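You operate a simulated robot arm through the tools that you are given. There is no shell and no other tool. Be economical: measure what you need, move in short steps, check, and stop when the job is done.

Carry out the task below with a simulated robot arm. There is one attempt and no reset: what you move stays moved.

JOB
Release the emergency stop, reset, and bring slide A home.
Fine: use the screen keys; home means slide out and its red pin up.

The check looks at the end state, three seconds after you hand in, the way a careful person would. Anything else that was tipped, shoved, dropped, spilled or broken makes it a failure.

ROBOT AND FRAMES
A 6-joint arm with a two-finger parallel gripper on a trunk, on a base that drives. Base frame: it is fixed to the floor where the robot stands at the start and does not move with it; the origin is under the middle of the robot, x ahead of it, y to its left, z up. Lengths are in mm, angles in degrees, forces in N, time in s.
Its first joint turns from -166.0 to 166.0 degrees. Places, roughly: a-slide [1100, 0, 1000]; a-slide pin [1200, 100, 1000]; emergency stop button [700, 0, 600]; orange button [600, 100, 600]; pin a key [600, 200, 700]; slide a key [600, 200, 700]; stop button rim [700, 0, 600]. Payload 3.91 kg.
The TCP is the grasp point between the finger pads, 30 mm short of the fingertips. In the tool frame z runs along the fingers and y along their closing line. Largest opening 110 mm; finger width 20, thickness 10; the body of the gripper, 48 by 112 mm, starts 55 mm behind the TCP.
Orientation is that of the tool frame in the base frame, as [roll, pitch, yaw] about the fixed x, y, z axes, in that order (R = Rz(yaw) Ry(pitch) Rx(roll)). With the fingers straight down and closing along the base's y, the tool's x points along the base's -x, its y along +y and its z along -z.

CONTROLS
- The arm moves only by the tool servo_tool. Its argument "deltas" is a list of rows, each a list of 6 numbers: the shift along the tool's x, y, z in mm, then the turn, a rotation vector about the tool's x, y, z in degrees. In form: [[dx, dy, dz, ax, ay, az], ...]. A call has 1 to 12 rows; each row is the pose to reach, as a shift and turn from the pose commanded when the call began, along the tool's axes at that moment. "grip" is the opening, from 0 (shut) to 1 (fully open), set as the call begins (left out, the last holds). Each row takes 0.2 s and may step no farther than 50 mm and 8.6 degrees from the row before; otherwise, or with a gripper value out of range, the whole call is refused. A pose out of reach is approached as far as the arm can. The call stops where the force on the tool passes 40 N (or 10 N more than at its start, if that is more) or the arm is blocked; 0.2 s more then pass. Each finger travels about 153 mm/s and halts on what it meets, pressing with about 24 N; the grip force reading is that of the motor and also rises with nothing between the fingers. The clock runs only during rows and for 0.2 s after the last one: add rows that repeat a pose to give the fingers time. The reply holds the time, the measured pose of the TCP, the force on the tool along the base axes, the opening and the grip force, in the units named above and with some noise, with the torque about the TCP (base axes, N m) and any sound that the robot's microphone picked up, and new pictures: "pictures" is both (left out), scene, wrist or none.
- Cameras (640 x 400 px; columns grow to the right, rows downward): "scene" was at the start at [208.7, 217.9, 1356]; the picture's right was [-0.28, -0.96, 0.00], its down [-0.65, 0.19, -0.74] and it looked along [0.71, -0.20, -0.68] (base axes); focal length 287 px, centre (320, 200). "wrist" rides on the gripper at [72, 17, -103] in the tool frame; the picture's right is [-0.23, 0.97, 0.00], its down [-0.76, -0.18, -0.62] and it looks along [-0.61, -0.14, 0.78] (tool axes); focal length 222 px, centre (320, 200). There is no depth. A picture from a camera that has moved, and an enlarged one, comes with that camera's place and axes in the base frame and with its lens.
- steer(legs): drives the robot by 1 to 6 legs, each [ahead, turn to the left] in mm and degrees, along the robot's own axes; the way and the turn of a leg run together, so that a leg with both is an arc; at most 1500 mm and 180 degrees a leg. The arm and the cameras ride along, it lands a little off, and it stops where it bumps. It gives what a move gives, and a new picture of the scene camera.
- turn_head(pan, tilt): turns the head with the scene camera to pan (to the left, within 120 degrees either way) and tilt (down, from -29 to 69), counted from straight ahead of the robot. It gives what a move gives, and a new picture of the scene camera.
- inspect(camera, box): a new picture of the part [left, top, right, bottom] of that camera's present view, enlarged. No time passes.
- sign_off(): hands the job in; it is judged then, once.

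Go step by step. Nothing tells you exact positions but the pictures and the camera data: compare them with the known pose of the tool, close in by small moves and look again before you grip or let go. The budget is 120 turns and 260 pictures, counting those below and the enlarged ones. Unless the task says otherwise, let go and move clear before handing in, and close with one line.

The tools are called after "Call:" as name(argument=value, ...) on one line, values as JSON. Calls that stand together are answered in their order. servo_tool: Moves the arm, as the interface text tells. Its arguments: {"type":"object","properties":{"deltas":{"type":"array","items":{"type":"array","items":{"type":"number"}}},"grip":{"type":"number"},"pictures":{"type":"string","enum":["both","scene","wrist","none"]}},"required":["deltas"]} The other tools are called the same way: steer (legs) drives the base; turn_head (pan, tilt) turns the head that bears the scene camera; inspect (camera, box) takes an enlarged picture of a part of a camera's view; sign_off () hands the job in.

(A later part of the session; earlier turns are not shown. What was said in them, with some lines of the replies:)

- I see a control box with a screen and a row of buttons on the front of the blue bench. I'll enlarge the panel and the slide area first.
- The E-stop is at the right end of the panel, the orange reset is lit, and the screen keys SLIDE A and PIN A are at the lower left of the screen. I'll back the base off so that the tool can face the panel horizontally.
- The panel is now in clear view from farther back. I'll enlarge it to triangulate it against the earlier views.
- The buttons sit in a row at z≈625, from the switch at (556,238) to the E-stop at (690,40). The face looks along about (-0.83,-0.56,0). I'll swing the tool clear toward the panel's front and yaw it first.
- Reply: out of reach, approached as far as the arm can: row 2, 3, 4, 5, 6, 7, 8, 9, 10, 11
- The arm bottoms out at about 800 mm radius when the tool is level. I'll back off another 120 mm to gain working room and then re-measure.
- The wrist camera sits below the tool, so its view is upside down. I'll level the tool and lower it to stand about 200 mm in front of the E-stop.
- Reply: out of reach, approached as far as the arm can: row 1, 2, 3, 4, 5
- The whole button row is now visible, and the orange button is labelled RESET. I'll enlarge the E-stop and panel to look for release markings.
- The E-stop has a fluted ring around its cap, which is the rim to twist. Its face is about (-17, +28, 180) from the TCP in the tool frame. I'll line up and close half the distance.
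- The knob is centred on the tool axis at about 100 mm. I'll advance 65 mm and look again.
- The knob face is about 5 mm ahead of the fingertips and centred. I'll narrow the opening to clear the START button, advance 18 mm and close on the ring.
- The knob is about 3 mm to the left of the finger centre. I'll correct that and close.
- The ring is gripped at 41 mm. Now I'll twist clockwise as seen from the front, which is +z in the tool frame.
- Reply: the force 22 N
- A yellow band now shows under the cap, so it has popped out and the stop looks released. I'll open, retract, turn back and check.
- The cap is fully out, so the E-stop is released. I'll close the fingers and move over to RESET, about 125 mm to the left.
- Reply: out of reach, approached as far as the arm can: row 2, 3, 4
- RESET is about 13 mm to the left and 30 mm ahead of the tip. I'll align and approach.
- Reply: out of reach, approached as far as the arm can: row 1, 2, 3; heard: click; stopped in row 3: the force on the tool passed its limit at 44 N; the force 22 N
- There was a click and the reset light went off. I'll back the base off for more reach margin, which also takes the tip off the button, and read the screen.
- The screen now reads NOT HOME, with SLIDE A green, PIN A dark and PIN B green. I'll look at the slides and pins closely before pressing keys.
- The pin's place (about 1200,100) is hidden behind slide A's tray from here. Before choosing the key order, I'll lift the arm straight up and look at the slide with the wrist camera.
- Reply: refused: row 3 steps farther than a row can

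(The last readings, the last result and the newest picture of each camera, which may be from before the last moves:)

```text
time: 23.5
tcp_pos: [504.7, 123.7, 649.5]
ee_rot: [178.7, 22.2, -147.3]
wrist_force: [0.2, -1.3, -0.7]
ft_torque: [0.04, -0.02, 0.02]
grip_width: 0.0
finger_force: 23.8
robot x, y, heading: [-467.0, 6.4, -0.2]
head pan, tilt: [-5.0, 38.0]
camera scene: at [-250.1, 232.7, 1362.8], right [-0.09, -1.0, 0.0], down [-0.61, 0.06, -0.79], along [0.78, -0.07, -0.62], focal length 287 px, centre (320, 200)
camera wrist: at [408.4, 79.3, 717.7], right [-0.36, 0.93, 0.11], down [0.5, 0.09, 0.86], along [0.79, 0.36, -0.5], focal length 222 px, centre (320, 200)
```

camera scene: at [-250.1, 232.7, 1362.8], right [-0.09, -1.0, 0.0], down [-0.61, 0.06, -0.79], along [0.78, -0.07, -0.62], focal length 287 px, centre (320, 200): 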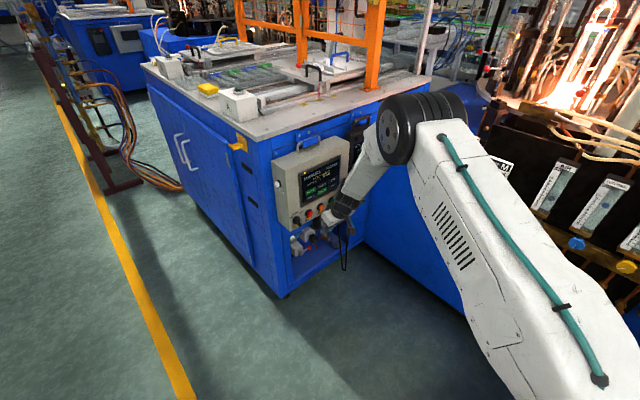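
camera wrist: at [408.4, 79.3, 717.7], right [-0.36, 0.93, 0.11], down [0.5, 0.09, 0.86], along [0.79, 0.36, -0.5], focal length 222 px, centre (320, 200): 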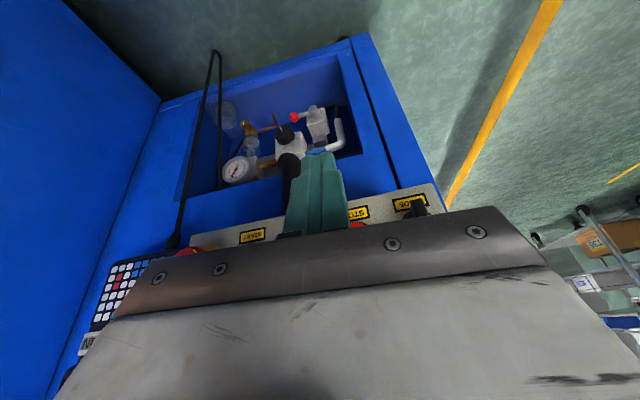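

The first call was refused, so the pitch happened low, with nothing touched. The tool now points mostly down, so I'll raise it straight up.

Call:
servo_tool(deltas=[[-18, 0, -44.4, 0, 0, 0], [-36, 0, -88.8, 0, 0, 0], [-54, 0, -133.2, 0, 0, 0], [-72, 0, -177.6, 0, 0, 0], [-90, 0, -222, 0, 0, 0], [-108, 0, -266.4, 0, 0, 0], [-126, 0, -310.8, 0, 0, 0], [-144, 0, -355.2, 0, 0, 0], [-162, 0, -399.6, 0, 0, 0], [-180, 0, -444, 0, 0, 0], [-198, 0, -488.4, 0, 0, 0], [-216, 0, -532.8, 0, 0, 0]], pictures="both")

```text
time: 26.1
tcp_pos: [511.2, 114.2, 1223.9]
ee_rot: [179.0, 21.9, -146.5]
wrist_force: [0.4, 0.9, -0.2]
ft_torque: [-0.04, 0.0, 0.03]
grip_width: 0.2
finger_force: 24.1
robot x, y, heading: [-470.1, 4.8, -0.5]
head pan, tilt: [-5.0, 38.0]
camera scene: at [-249.9, 232.9, 1362.7], right [-0.09, -1.0, 0.0], down [-0.61, 0.06, -0.79], along [0.78, -0.07, -0.62], focal length 287 px, centre (320, 200)
camera wrist: at [414.9, 70.5, 1293.0], right [-0.37, 0.93, 0.1], down [0.5, 0.11, 0.86], along [0.78, 0.36, -0.5], focal length 222 px, centre (320, 200)
```

scene: 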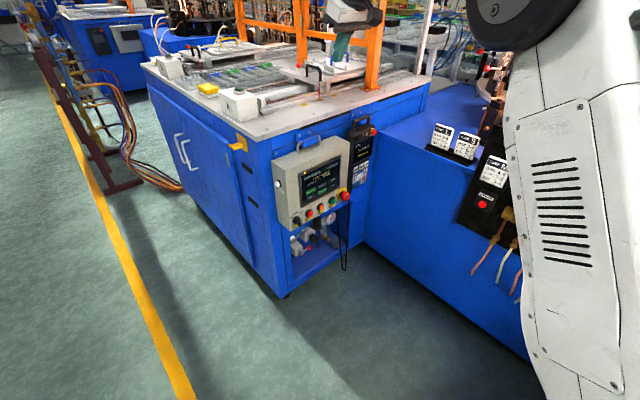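
wrist: 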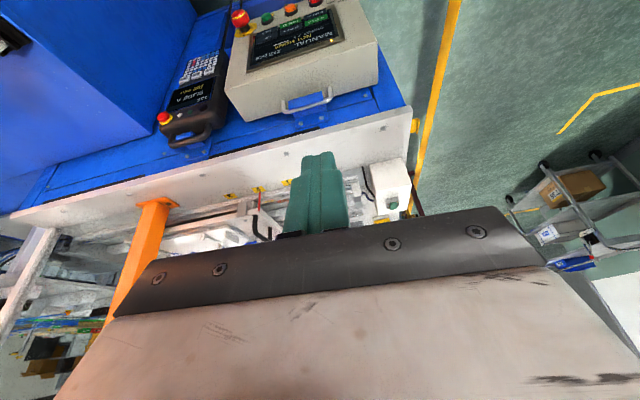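

I have a usable overhead view but it's too far away. I'll drive 250 mm forward with the arm high and tilt the camera up a bit.

Call:
steer(legs=[[250, 0]])

Call:
servo_tool(deltas=[[0, 0, 0, 0, -7, 0], [0, 0, 0, 0, -14, 0], [0, 0, 0, 0, -20, 0]], pictures="wrist")

```text
time: 28.0
tcp_pos: [761.3, 111.7, 1223.1]
ee_rot: [179.1, 22.0, -146.7]
wrist_force: [-0.5, -0.6, 0.1]
ft_torque: [0.02, -0.01, 0.0]
grip_width: 0.1
finger_force: 24.1
robot x, y, heading: [-213.7, 4.5, -0.3]
head pan, tilt: [-5.0, 38.0]
camera scene: at [1.3, 231.0, 1362.8], right [-0.09, -1.0, 0.0], down [-0.61, 0.06, -0.79], along [0.78, -0.07, -0.62], focal length 287 px, centre (320, 200)
```

scene: 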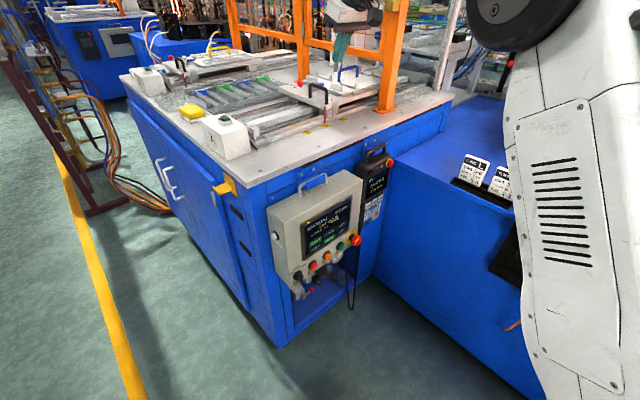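

```text
time: 28.8
tcp_pos: [762.2, 111.2, 1223.7]
ee_rot: [178.9, 42.0, -147.1]
wrist_force: [0.2, 1.2, -1.1]
ft_torque: [-0.01, -0.01, 0.03]
grip_width: 0.1
finger_force: 23.6
robot x, y, heading: [-216.4, 1.8, -0.2]
head pan, tilt: [-5.0, 38.0]
camera wrist: at [651.5, 58.5, 1251.7], right [-0.4, 0.9, 0.17], down [0.23, -0.08, 0.97], along [0.89, 0.42, -0.18], focal length 222 px, centre (320, 200)
```

wrist: 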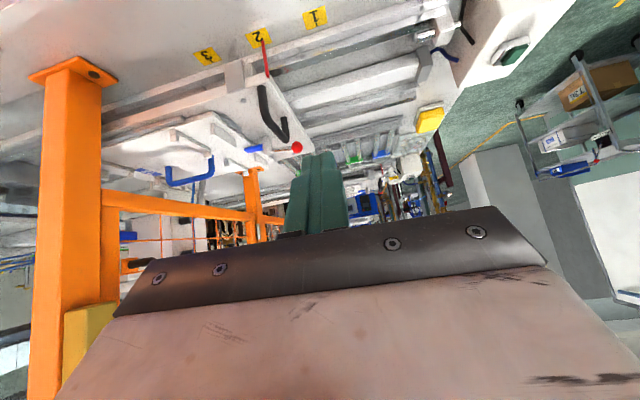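

Call:
inspect(camera="wrist", box=[140, 70, 320, 200])

Call:
inspect(camera="scene", box=[290, 60, 370, 130])

Call:
inspect(camera="scene", box=[160, 40, 240, 110])

```text
3.08 times, centred on (230, 135) of wrist
camera zoom: at [651.5, 58.5, 1251.7], right [-0.4, 0.9, 0.17], down [0.23, -0.08, 0.97], along [0.89, 0.42, -0.18], focal length 684 px, centre (597, 400)
```

zoom: 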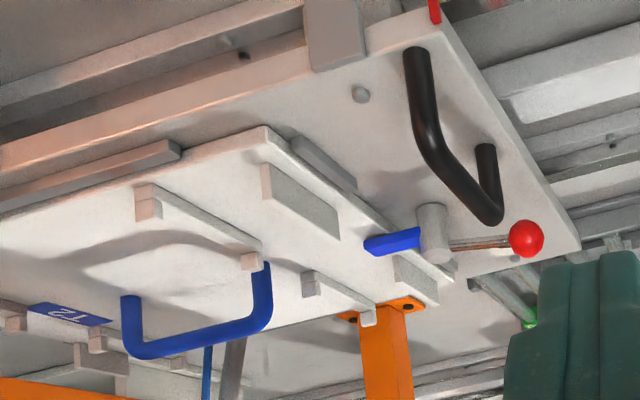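

```text
5.71 times, centred on (330, 95) of scene
camera zoom: at [1.4, 231.1, 1362.8], right [-0.09, -1.0, 0.0], down [-0.61, 0.06, -0.79], along [0.78, -0.07, -0.62], focal length 1640 px, centre (263, 800)
```

zoom: 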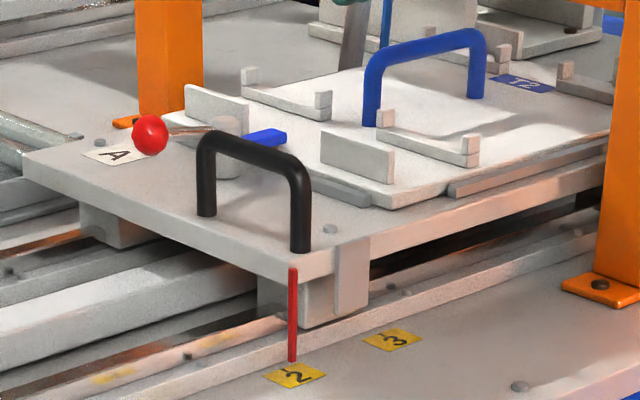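

```text
5.71 times, centred on (200, 75) of scene
camera zoom: at [1.4, 231.1, 1362.8], right [-0.09, -1.0, 0.0], down [-0.61, 0.06, -0.79], along [0.78, -0.07, -0.62], focal length 1640 px, centre (1006, 914)
```

zoom: 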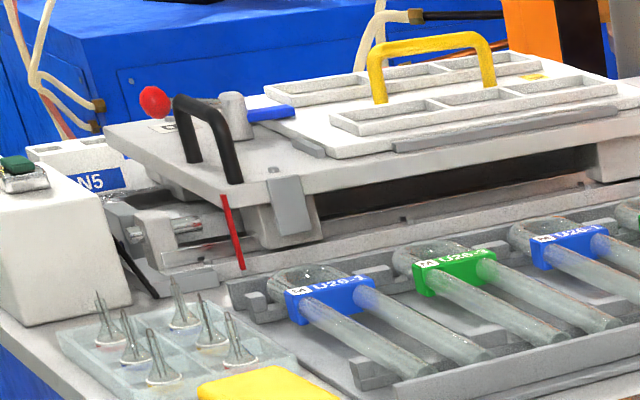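

No red pin shows yet apart from the pointer and the clamp-lever ball. I'll enlarge harder to find the pins on A and B.

Call:
inspect(camera="wrist", box=[190, 110, 270, 170])

Call:
inspect(camera="scene", box=[200, 30, 330, 110])

Call:
inspect(camera="wrist", box=[220, 10, 300, 70])

```text
6.67 times, centred on (230, 140) of wrist
camera zoom: at [651.5, 58.5, 1251.7], right [-0.4, 0.9, 0.17], down [0.23, -0.08, 0.97], along [0.89, 0.42, -0.18], focal length 1481 px, centre (920, 600)
```

zoom: 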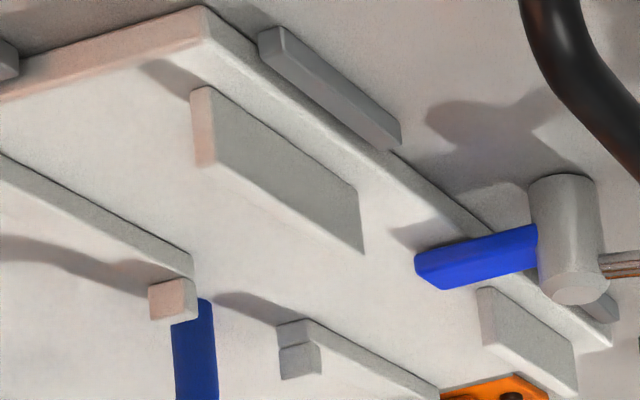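

```text
4.92 times, centred on (265, 70) of scene
camera zoom: at [1.4, 231.1, 1362.8], right [-0.09, -1.0, 0.0], down [-0.61, 0.06, -0.79], along [0.78, -0.07, -0.62], focal length 1412 px, centre (591, 840)
```

zoom: 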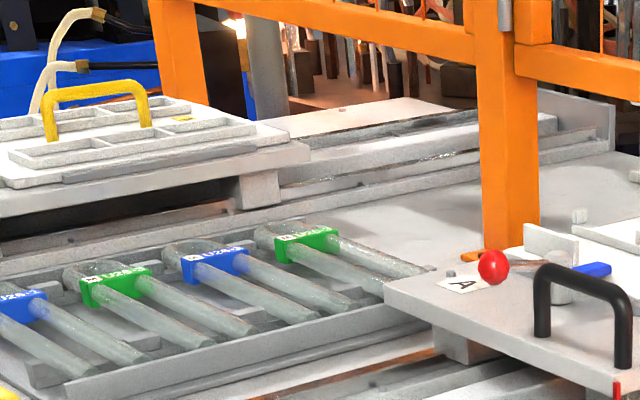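

```text
6.67 times, centred on (260, 40) of wrist
camera zoom: at [651.5, 58.5, 1251.7], right [-0.4, 0.9, 0.17], down [0.23, -0.08, 0.97], along [0.89, 0.42, -0.18], focal length 1481 px, centre (720, 1267)
```

zoom: 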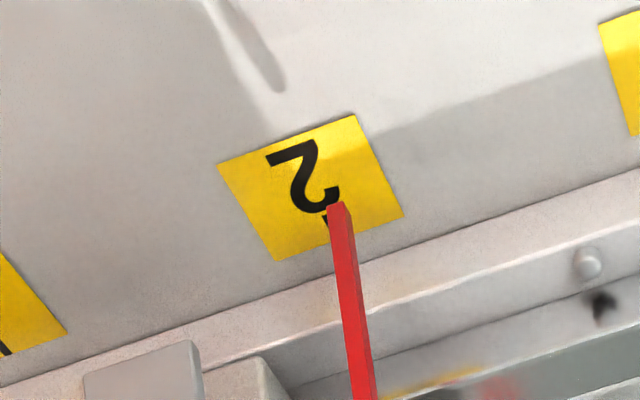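

Whatever pin A is, it's hidden under the plate, and there's a gap between plate and bench. I'll lower the wrist camera to bench level, staying over the control box, and look under it.

Call:
servo_tool(deltas=[[38, 0, 20, 0, 0, 0], [76, 0, 46, 0, 0, 0], [114, 0, 72, 0, 0, 0], [152, 0, 100, 0, 0, 0], [180, 0, 120, 0, 0, 0]], pictures="both")

Call:
inspect(camera="wrist", box=[120, 100, 340, 220])

```text
time: 30.0
tcp_pos: [714.1, 83.3, 1017.0]
ee_rot: [178.9, 42.0, -147.0]
wrist_force: [-0.6, 0.5, 0.2]
ft_torque: [0.01, -0.02, 0.02]
grip_width: 0.0
finger_force: 24.0
robot x, y, heading: [-218.5, 3.0, -0.1]
head pan, tilt: [-5.0, 38.0]
camera scene: at [1.1, 231.0, 1362.8], right [-0.09, -1.0, 0.0], down [-0.61, 0.06, -0.79], along [0.78, -0.07, -0.62], focal length 287 px, centre (320, 200)
camera wrist: at [604.2, 30.6, 1045.2], right [-0.4, 0.9, 0.17], down [0.23, -0.08, 0.97], along [0.89, 0.43, -0.18], focal length 222 px, centre (320, 200)
```

scene: 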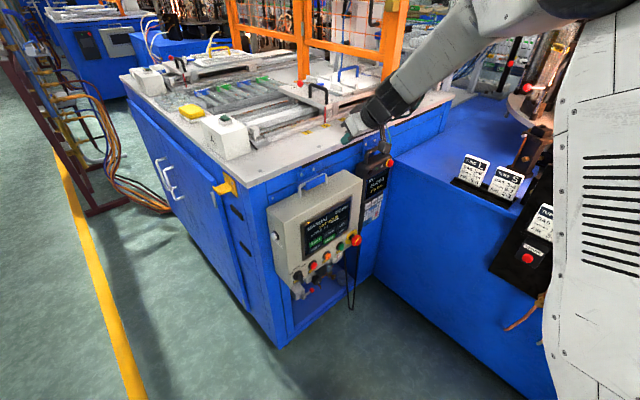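
wrist: 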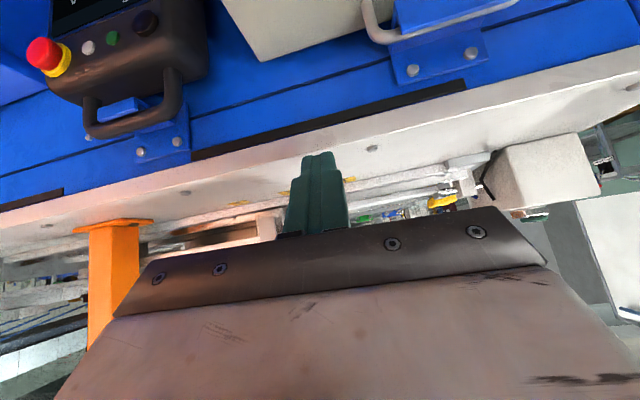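

```text
2.91 times, centred on (230, 160) of wrist
camera zoom: at [604.2, 30.6, 1045.2], right [-0.4, 0.9, 0.17], down [0.23, -0.08, 0.97], along [0.89, 0.43, -0.18], focal length 646 px, centre (582, 316)
```

zoom: 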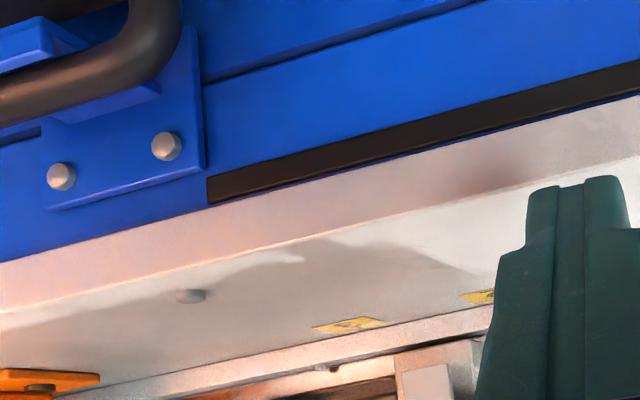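

Call:
servo_tool(deltas=[[0, 0, 0, 0, -8, 0], [0, 0, 0, 0, -16, 0], [0, 0, 0, 0, -22, 0]], pictures="wrist")

Call:
inspect(camera="wrist", box=[120, 80, 320, 210])

```text
time: 30.8
tcp_pos: [715.8, 84.9, 1014.9]
ee_rot: [178.0, 63.9, -148.2]
wrist_force: [-0.5, 0.8, 0.2]
ft_torque: [-0.01, 0.0, 0.02]
grip_width: 0.0
finger_force: 23.9
robot x, y, heading: [-219.1, 5.9, -0.4]
head pan, tilt: [-5.0, 38.0]
camera wrist: at [602.8, 30.3, 995.6], right [-0.46, 0.86, 0.22], down [-0.08, -0.29, 0.95], along [0.89, 0.42, 0.2], focal length 222 px, centre (320, 200)
```

wrist: 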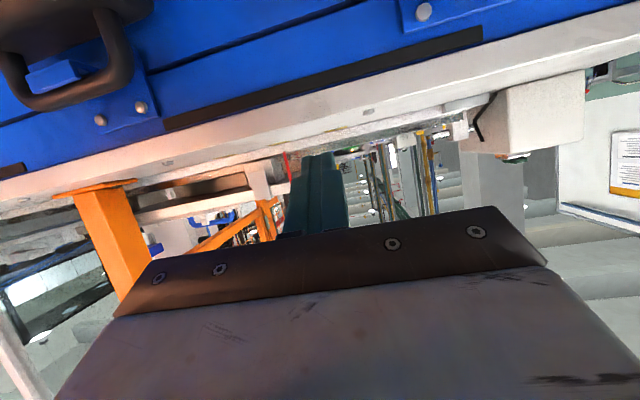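

```text
3.08 times, centred on (220, 145) of wrist
camera zoom: at [602.8, 30.3, 995.6], right [-0.46, 0.86, 0.22], down [-0.08, -0.29, 0.95], along [0.89, 0.42, 0.2], focal length 684 px, centre (628, 369)
```

zoom: 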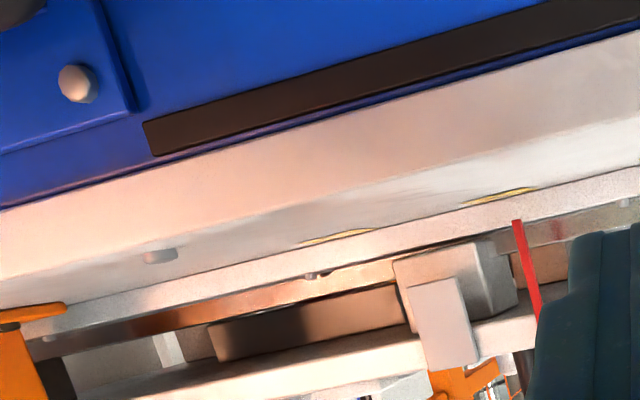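

The underside view shows only carriage blocks, so the pin doesn't rise above the tray. It looks like an index pin that drops at the numbered stops, so I'll raise PIN A first and watch the screen. Now I'll go back to the panel.

Call:
steer(legs=[[-250, 0]])

Call:
servo_tool(deltas=[[0, 0, 0, 0, -8.5, 0], [0, 0, 0, 0, -17, 0], [0, 0, 0, 0, -26, 0], [0, 0, 0, 0, -26, 0]], pictures="none")

```text
time: 32.6
tcp_pos: [466.7, 89.7, 1014.8]
ee_rot: [177.9, 63.8, -147.9]
wrist_force: [-0.2, 0.6, 0.7]
ft_torque: [-0.01, 0.01, 0.01]
grip_width: 0.0
finger_force: 24.3
robot x, y, heading: [-465.1, 8.8, -0.2]
head pan, tilt: [-5.0, 38.0]
camera scene: at [-247.8, 233.1, 1362.8], right [-0.09, -1.0, 0.0], down [-0.61, 0.05, -0.79], along [0.78, -0.07, -0.62], focal length 287 px, centre (320, 200)
```

scene: 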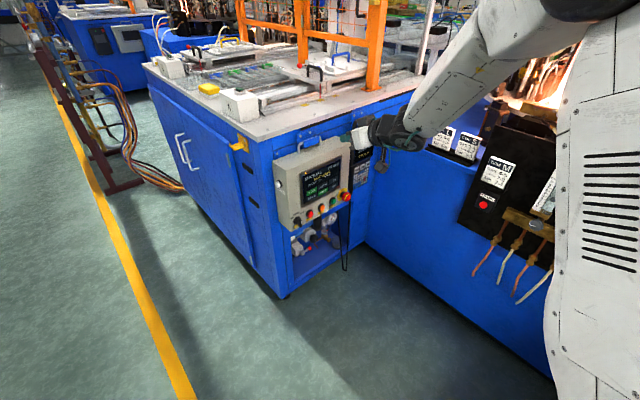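

```text
refused: row 3 steps farther than a row can; nothing moved
```

Call:
servo_tool(deltas=[[34, 2, 24, 0, -4, 0], [68, 3, 49, 0, -8, 0], [102, 5, 73, 0, -12, 0], [137, 6, 98, 0, -16, 0], [171, 8, 122, 0, -19, 0], [205, 9, 147, 0, -22.5, 0], [239, 11, 171, 0, -26, 0], [239, 11, 171, 0, -26, 0]], pictures="both")

Call:
inspect(camera="scene", box=[270, 130, 390, 250])

```text
time: 34.4
tcp_pos: [498.9, 129.2, 725.5]
ee_rot: [91.7, 89.1, 125.7]
wrist_force: [0.3, 0.2, -0.6]
ft_torque: [0.0, 0.0, 0.02]
grip_width: 0.0
finger_force: 24.5
robot x, y, heading: [-461.0, 6.1, -0.4]
head pan, tilt: [-5.0, 38.0]
camera scene: at [-247.7, 233.1, 1362.8], right [-0.09, -1.0, 0.0], down [-0.61, 0.05, -0.79], along [0.78, -0.07, -0.62], focal length 287 px, centre (320, 200)
camera wrist: at [404.0, 88.2, 653.1], right [-0.54, 0.8, 0.24], down [-0.41, -0.51, 0.76], along [0.73, 0.31, 0.6], focal length 222 px, centre (320, 200)
```

scene: 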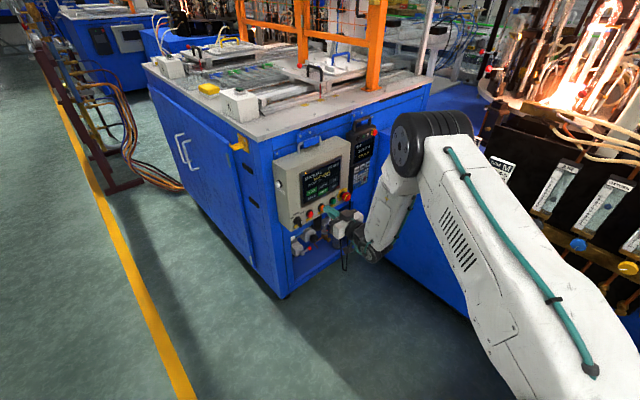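
wrist: 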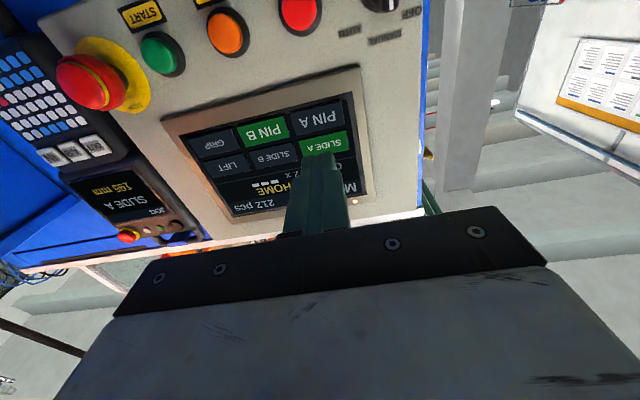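

```text
3.33 times, centred on (330, 190) of scene
camera zoom: at [-247.7, 233.1, 1362.8], right [-0.09, -1.0, 0.0], down [-0.61, 0.05, -0.79], along [0.78, -0.07, -0.62], focal length 956 px, centre (287, 233)
```

zoom: 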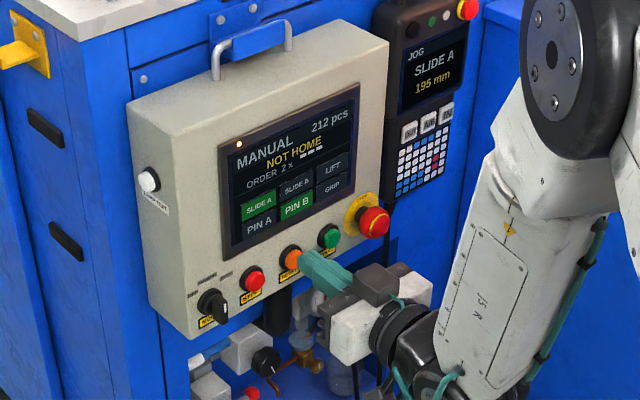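

Screen keys: PIN A is about (-5,-3) off the tool axis and roughly 95 mm ahead of the tip. I'll approach to about 15 mm and re-check.

Call:
servo_tool(deltas=[[-3, -1, 40, 0, 0, 0], [-5, -3, 75, 0, 0, 0], [-5, -3, 75, 0, 0, 0]], pictures="wrist")

Call:
inspect(camera="wrist", box=[240, 90, 400, 220])

Call:
inspect(camera="scene", box=[280, 150, 350, 210])

```text
time: 35.2
tcp_pos: [562.5, 168.4, 730.2]
ee_rot: [96.7, 89.2, 130.6]
wrist_force: [0.2, -0.1, -0.1]
ft_torque: [-0.02, 0.01, 0.02]
grip_width: 0.0
finger_force: 23.5
robot x, y, heading: [-468.2, 4.7, 0.1]
head pan, tilt: [-5.0, 38.0]
camera wrist: at [468.5, 127.0, 658.8], right [-0.54, 0.8, 0.24], down [-0.41, -0.5, 0.76], along [0.73, 0.31, 0.6], focal length 222 px, centre (320, 200)
```

wrist: 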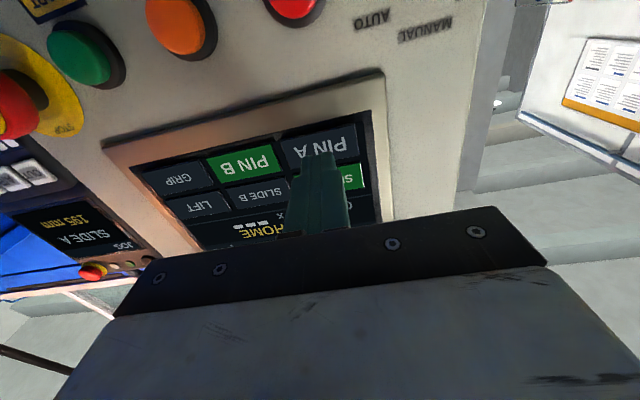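

```text
3.08 times, centred on (320, 155) of wrist
camera zoom: at [468.5, 127.0, 658.8], right [-0.54, 0.8, 0.24], down [-0.41, -0.5, 0.76], along [0.73, 0.31, 0.6], focal length 684 px, centre (320, 338)
```

zoom: 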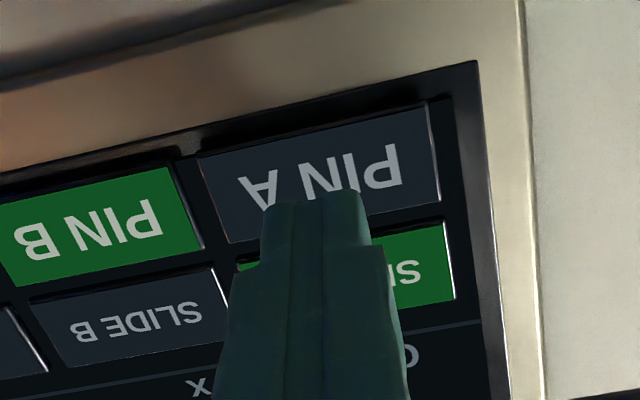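

```text
6.67 times, centred on (315, 180) of scene
camera zoom: at [-247.7, 233.1, 1362.8], right [-0.09, -1.0, 0.0], down [-0.61, 0.05, -0.79], along [0.78, -0.07, -0.62], focal length 1913 px, centre (353, 333)
```

zoom: 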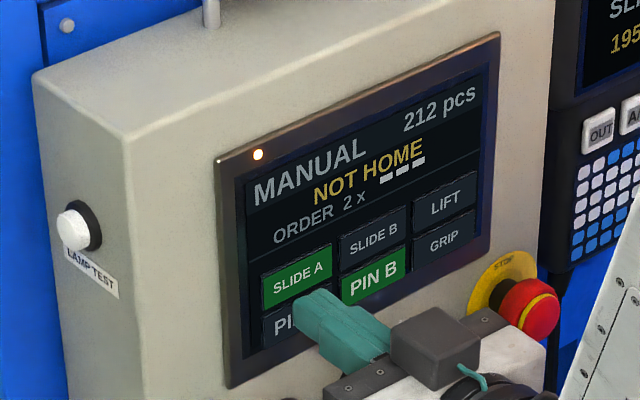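

The tip is centred on PIN A. I'll press gently in small steps.

Call:
servo_tool(deltas=[[0, 0, 10, 0, 0, 0], [0, 0, 16, 0, 0, 0], [0, 0, 19, 0, 0, 0], [0, 0, 22, 0, 0, 0], [0, 0, 25, 0, 0, 0], [0, 0, 28, 0, 0, 0], [0, 0, 31, 0, 0, 0], [0, 0, 34, 0, 0, 0]], pictures="wrist")

Call:
inspect(camera="scene", box=[280, 150, 350, 210])

```text
time: 35.6
tcp_pos: [569.1, 171.7, 731.1]
ee_rot: [94.8, 89.2, 128.8]
wrist_force: [-28.3, -8.8, 12.1]
ft_torque: [0.27, -0.39, 0.4]
grip_width: 0.2
finger_force: 24.2
robot x, y, heading: [-464.8, 6.5, -0.4]
head pan, tilt: [-5.0, 38.0]
heard: click, click
stopped in row 2: the force on the tool passed its limit at 54 N (the readings are from after the stop); the commanded pose is now the measured one
camera wrist: at [473.9, 130.3, 659.0], right [-0.54, 0.8, 0.24], down [-0.41, -0.51, 0.76], along [0.73, 0.31, 0.6], focal length 222 px, centre (320, 200)
```

wrist: 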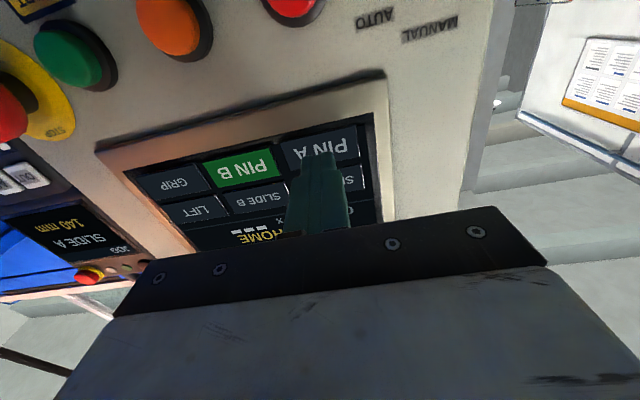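

```text
6.67 times, centred on (315, 180) of scene
camera zoom: at [-249.2, 232.4, 1363.1], right [-0.09, -1.0, 0.0], down [-0.61, 0.06, -0.79], along [0.79, -0.07, -0.61], focal length 1913 px, centre (353, 333)
```

zoom: 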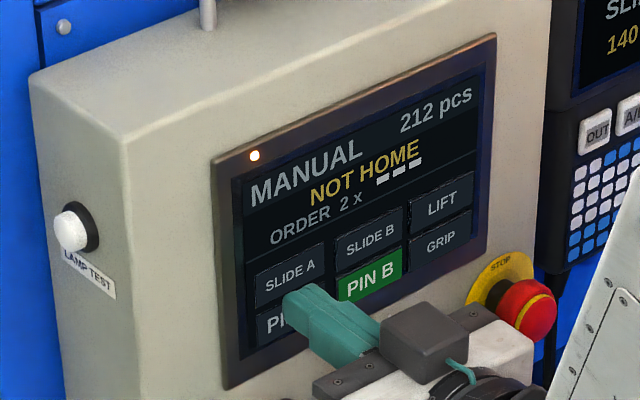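

The contact came earlier than expected and it was SLIDE A that switched. It is now dark and the slide is moving (140 mm). I'll pull back and see how it settles.

Call:
servo_tool(deltas=[[0, 0, -15, 0, 0, 0], [0, 0, -30, 0, 0, 0], [0, 0, -30, 0, 0, 0], [0, 0, -30, 0, 0, 0], [0, 0, -30, 0, 0, 0]], pictures="wrist")

Call:
inspect(camera="scene", box=[280, 130, 380, 220])

Call:
inspect(camera="scene", box=[220, 50, 340, 120])

Call:
inspect(camera="wrist", box=[240, 90, 400, 220])

```text
time: 36.9
tcp_pos: [545.0, 155.9, 729.9]
ee_rot: [102.3, 88.9, 136.4]
wrist_force: [0.0, 0.8, 0.6]
ft_torque: [0.01, -0.02, 0.0]
grip_width: 0.0
finger_force: 23.7
robot x, y, heading: [-467.0, 6.0, -0.1]
head pan, tilt: [-5.0, 38.0]
camera wrist: at [450.2, 114.4, 658.7], right [-0.54, 0.8, 0.24], down [-0.41, -0.5, 0.76], along [0.74, 0.31, 0.6], focal length 222 px, centre (320, 200)
```

wrist: 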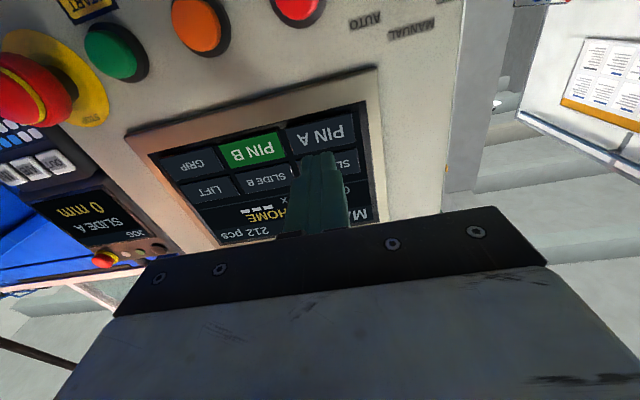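

```text
4.44 times, centred on (330, 175) of scene
camera zoom: at [-247.7, 232.9, 1362.8], right [-0.09, -1.0, 0.0], down [-0.61, 0.06, -0.79], along [0.78, -0.07, -0.62], focal length 1275 px, centre (276, 311)
```

zoom: 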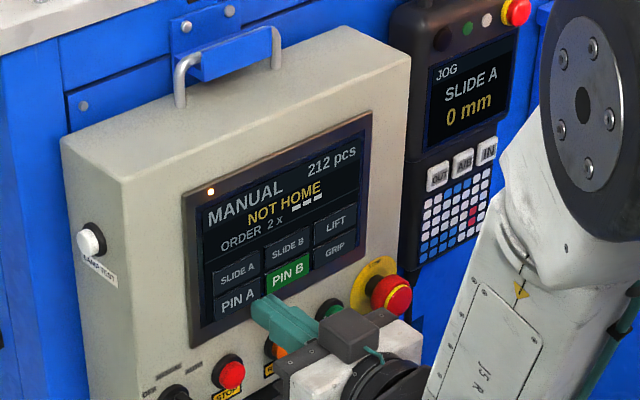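

```text
5.33 times, centred on (280, 85) of scene
camera zoom: at [-247.7, 232.9, 1362.8], right [-0.09, -1.0, 0.0], down [-0.61, 0.06, -0.79], along [0.78, -0.07, -0.62], focal length 1530 px, centre (533, 813)
```

zoom: 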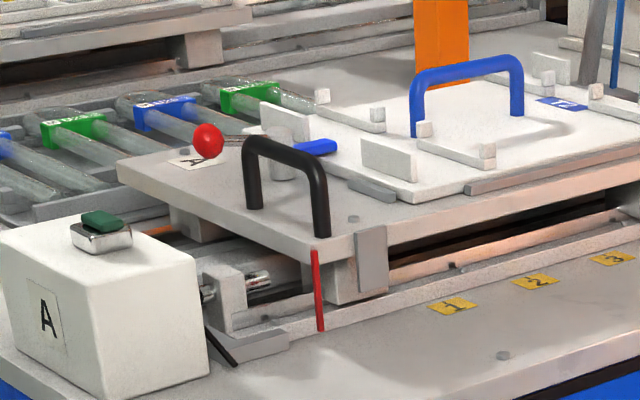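

```text
3.08 times, centred on (320, 155) of wrist
camera zoom: at [450.2, 114.4, 658.7], right [-0.54, 0.8, 0.24], down [-0.41, -0.5, 0.76], along [0.74, 0.31, 0.6], focal length 684 px, centre (320, 338)
```

zoom: 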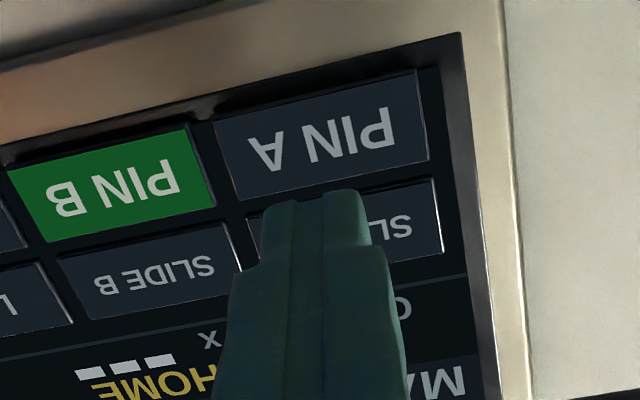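

SLIDE A is fully out (0 mm) and its key is dark. PIN A is still dark and the screen still says NOT HOME. With the corrected depth, PIN A is 8 mm lower, so I'll align to it and stop just short.

Call:
servo_tool(deltas=[[8, 2, 0, 0, 0, 0], [8, 2, 10, 0, 0, 0], [8, 2, 20, 0, 0, 0], [8, 2, 20, 0, 0, 0]], pictures="wrist")

Call:
inspect(camera="wrist", box=[240, 90, 400, 220])

Call:
inspect(camera="scene", box=[280, 150, 350, 210])

```text
time: 37.9
tcp_pos: [561.1, 168.9, 721.7]
ee_rot: [102.8, 89.1, 136.8]
wrist_force: [0.7, 0.3, 0.4]
ft_torque: [-0.03, 0.02, -0.01]
grip_width: 0.0
finger_force: 24.2
robot x, y, heading: [-467.2, 7.6, -0.3]
head pan, tilt: [-5.0, 38.0]
camera wrist: at [465.0, 127.1, 649.9], right [-0.54, 0.8, 0.24], down [-0.41, -0.5, 0.76], along [0.74, 0.31, 0.6], focal length 222 px, centre (320, 200)
```

wrist: 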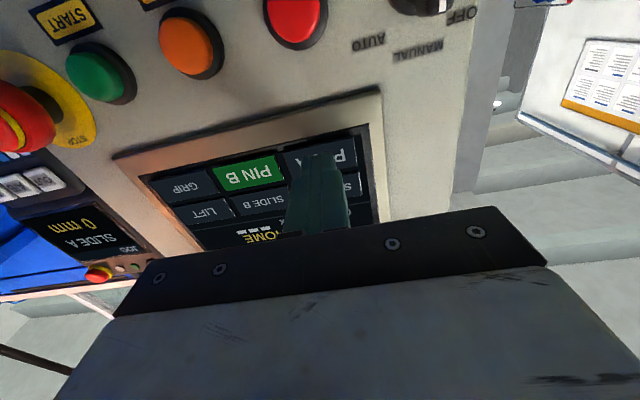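

```text
3.08 times, centred on (320, 155) of wrist
camera zoom: at [465.0, 127.1, 649.9], right [-0.54, 0.8, 0.24], down [-0.41, -0.5, 0.76], along [0.74, 0.31, 0.6], focal length 684 px, centre (320, 338)
```

zoom: 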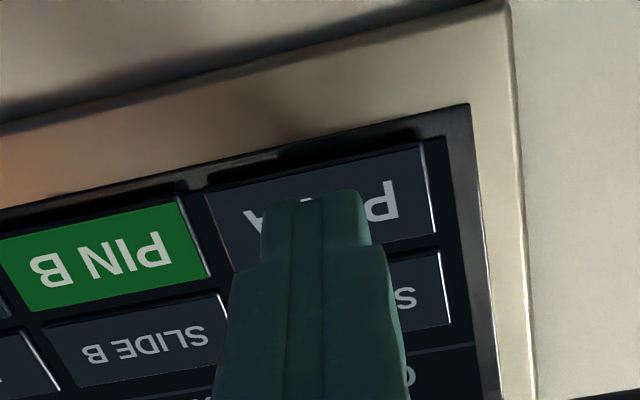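

```text
6.67 times, centred on (315, 180) of scene
camera zoom: at [-247.7, 232.9, 1362.8], right [-0.09, -1.0, 0.0], down [-0.61, 0.06, -0.79], along [0.78, -0.07, -0.62], focal length 1913 px, centre (353, 333)
```

zoom: 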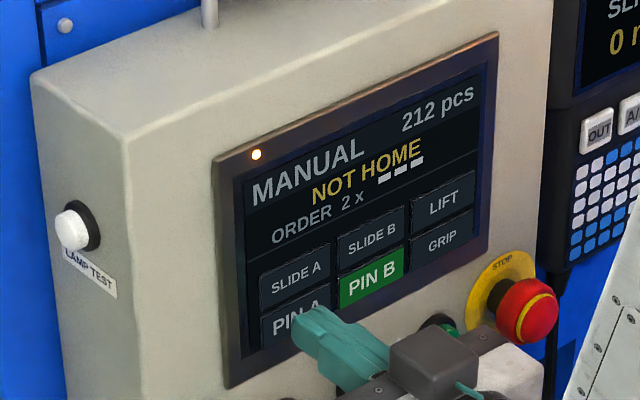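

The tip axis lands on the centre of PIN A at the corrected depth. I'll press in 2 mm steps.

Call:
servo_tool(deltas=[[0, 0, 3, 0, 0, 0], [0, 0, 5, 0, 0, 0], [0, 0, 7, 0, 0, 0], [0, 0, 8.5, 0, 0, 0], [0, 0, 10, 0, 0, 0], [0, 0, 11.5, 0, 0, 0], [0, 0, 13, 0, 0, 0], [0, 0, 14.5, 0, 0, 0]], pictures="wrist")

Call:
inspect(camera="scene", box=[280, 150, 350, 210])

```text
time: 39.3
tcp_pos: [567.4, 173.2, 721.5]
ee_rot: [97.9, 89.0, 131.8]
wrist_force: [-25.0, -9.2, 13.2]
ft_torque: [0.28, -0.35, 0.3]
grip_width: 0.0
finger_force: 23.7
robot x, y, heading: [-467.8, 6.3, -0.1]
head pan, tilt: [-5.0, 38.0]
heard: click
stopped in row 7: the force on the tool passed its limit at 43 N (the readings are from after the stop); the commanded pose is now the measured one
camera wrist: at [473.5, 131.7, 649.8], right [-0.54, 0.8, 0.24], down [-0.41, -0.51, 0.76], along [0.73, 0.31, 0.6], focal length 222 px, centre (320, 200)
```

wrist: 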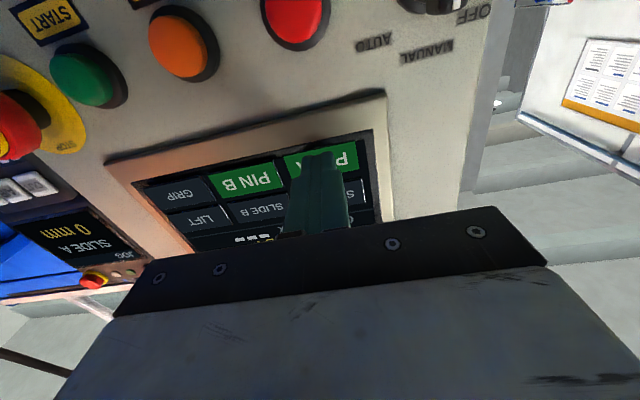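

```text
6.67 times, centred on (315, 180) of scene
camera zoom: at [-249.2, 232.2, 1363.1], right [-0.09, -1.0, 0.0], down [-0.61, 0.06, -0.79], along [0.79, -0.07, -0.61], focal length 1913 px, centre (353, 333)
```

zoom: 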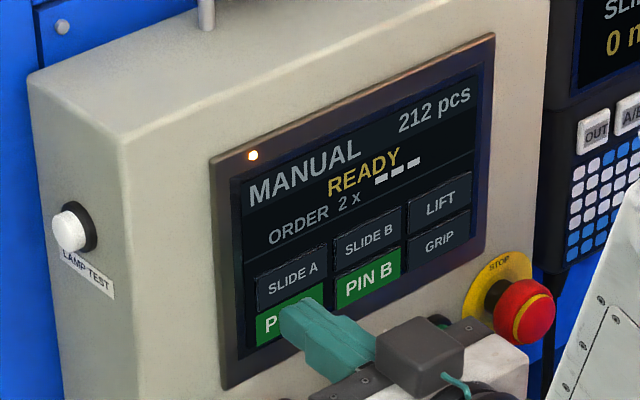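

The PIN A key is green and the screen reads READY. I'll pull straight back and check everything once more.

Call:
servo_tool(deltas=[[0, 0, -20, 0, 0, 0], [0, 0, -40, 0, 0, 0], [0, 0, -60, 0, 0, 0], [0, 0, -60, 0, 0, 0], [0, 0, -60, 0, 0, 0]], pictures="none")

Call:
steer(legs=[[-100, 0]])

Call:
inspect(camera="scene", box=[270, 130, 370, 230])

Call:
inspect(camera="scene", box=[200, 40, 340, 130])

```text
time: 40.5
tcp_pos: [520.4, 141.7, 720.9]
ee_rot: [103.8, 89.0, 137.8]
wrist_force: [0.0, -0.3, -0.7]
ft_torque: [0.0, -0.05, -0.03]
grip_width: 0.0
finger_force: 24.0
robot x, y, heading: [-462.6, 7.5, -0.3]
head pan, tilt: [-5.0, 38.0]
```

```text
time: 41.7
tcp_pos: [421.4, 139.7, 721.2]
ee_rot: [103.7, 89.1, 137.6]
wrist_force: [-0.3, -0.5, -0.2]
ft_torque: [-0.02, 0.02, 0.04]
grip_width: 0.2
finger_force: 23.9
robot x, y, heading: [-564.1, 4.9, -0.2]
head pan, tilt: [-5.0, 38.0]
camera scene: at [-347.2, 232.7, 1362.8], right [-0.09, -1.0, 0.0], down [-0.61, 0.06, -0.79], along [0.78, -0.07, -0.62], focal length 287 px, centre (320, 200)
```

scene: 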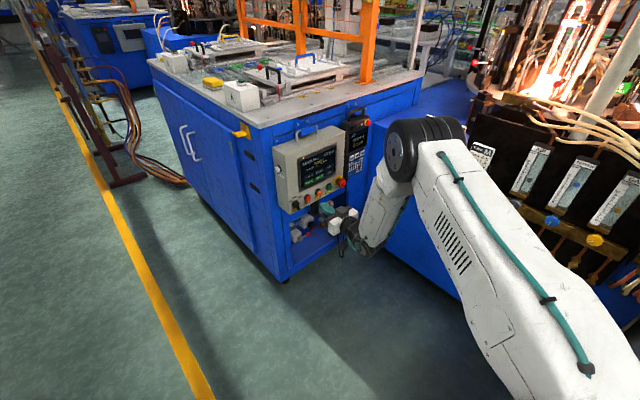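

```text
4.00 times, centred on (320, 180) of scene
camera zoom: at [-347.2, 232.7, 1362.8], right [-0.09, -1.0, 0.0], down [-0.61, 0.06, -0.79], along [0.78, -0.07, -0.62], focal length 1148 px, centre (320, 280)
```

zoom: 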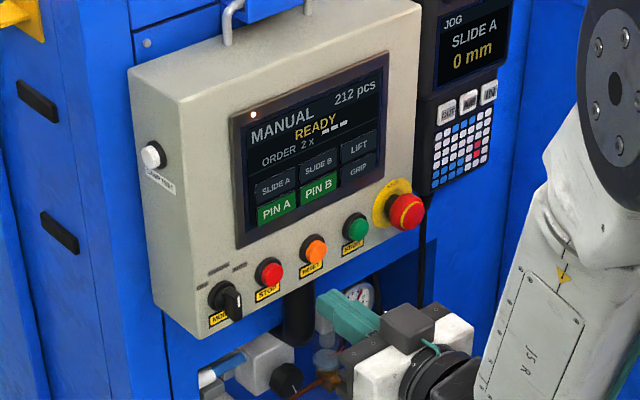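

```text
4.44 times, centred on (270, 85) of scene
camera zoom: at [-347.2, 232.7, 1362.8], right [-0.09, -1.0, 0.0], down [-0.61, 0.06, -0.79], along [0.78, -0.07, -0.62], focal length 1275 px, centre (542, 711)
```

zoom: 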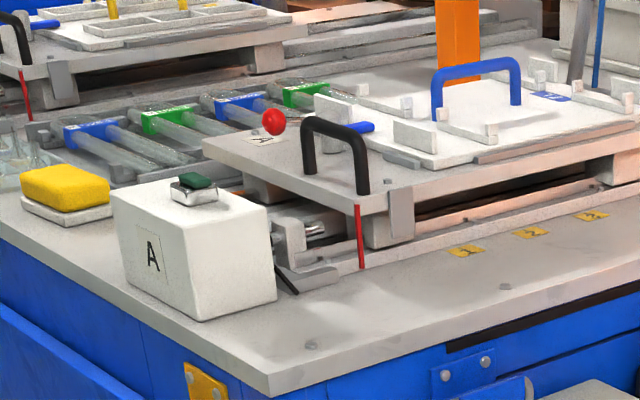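

The screen reads READY, slide A is at 0 mm with its key dark, PIN A is green, the E-stop is out and the arm is clear. I'm handing in.

Call:
sign_off()

```text
The job is handed in.
```

The emergency stop is released, the machine is reset, and slide A is home: it reads 0 mm, the PIN A key is green and the screen shows READY. My first press at PIN A caught SLIDE A instead, so the slide went out before the pin was raised. I confirmed the pin from the screen only, because it isn't visible from the cameras.
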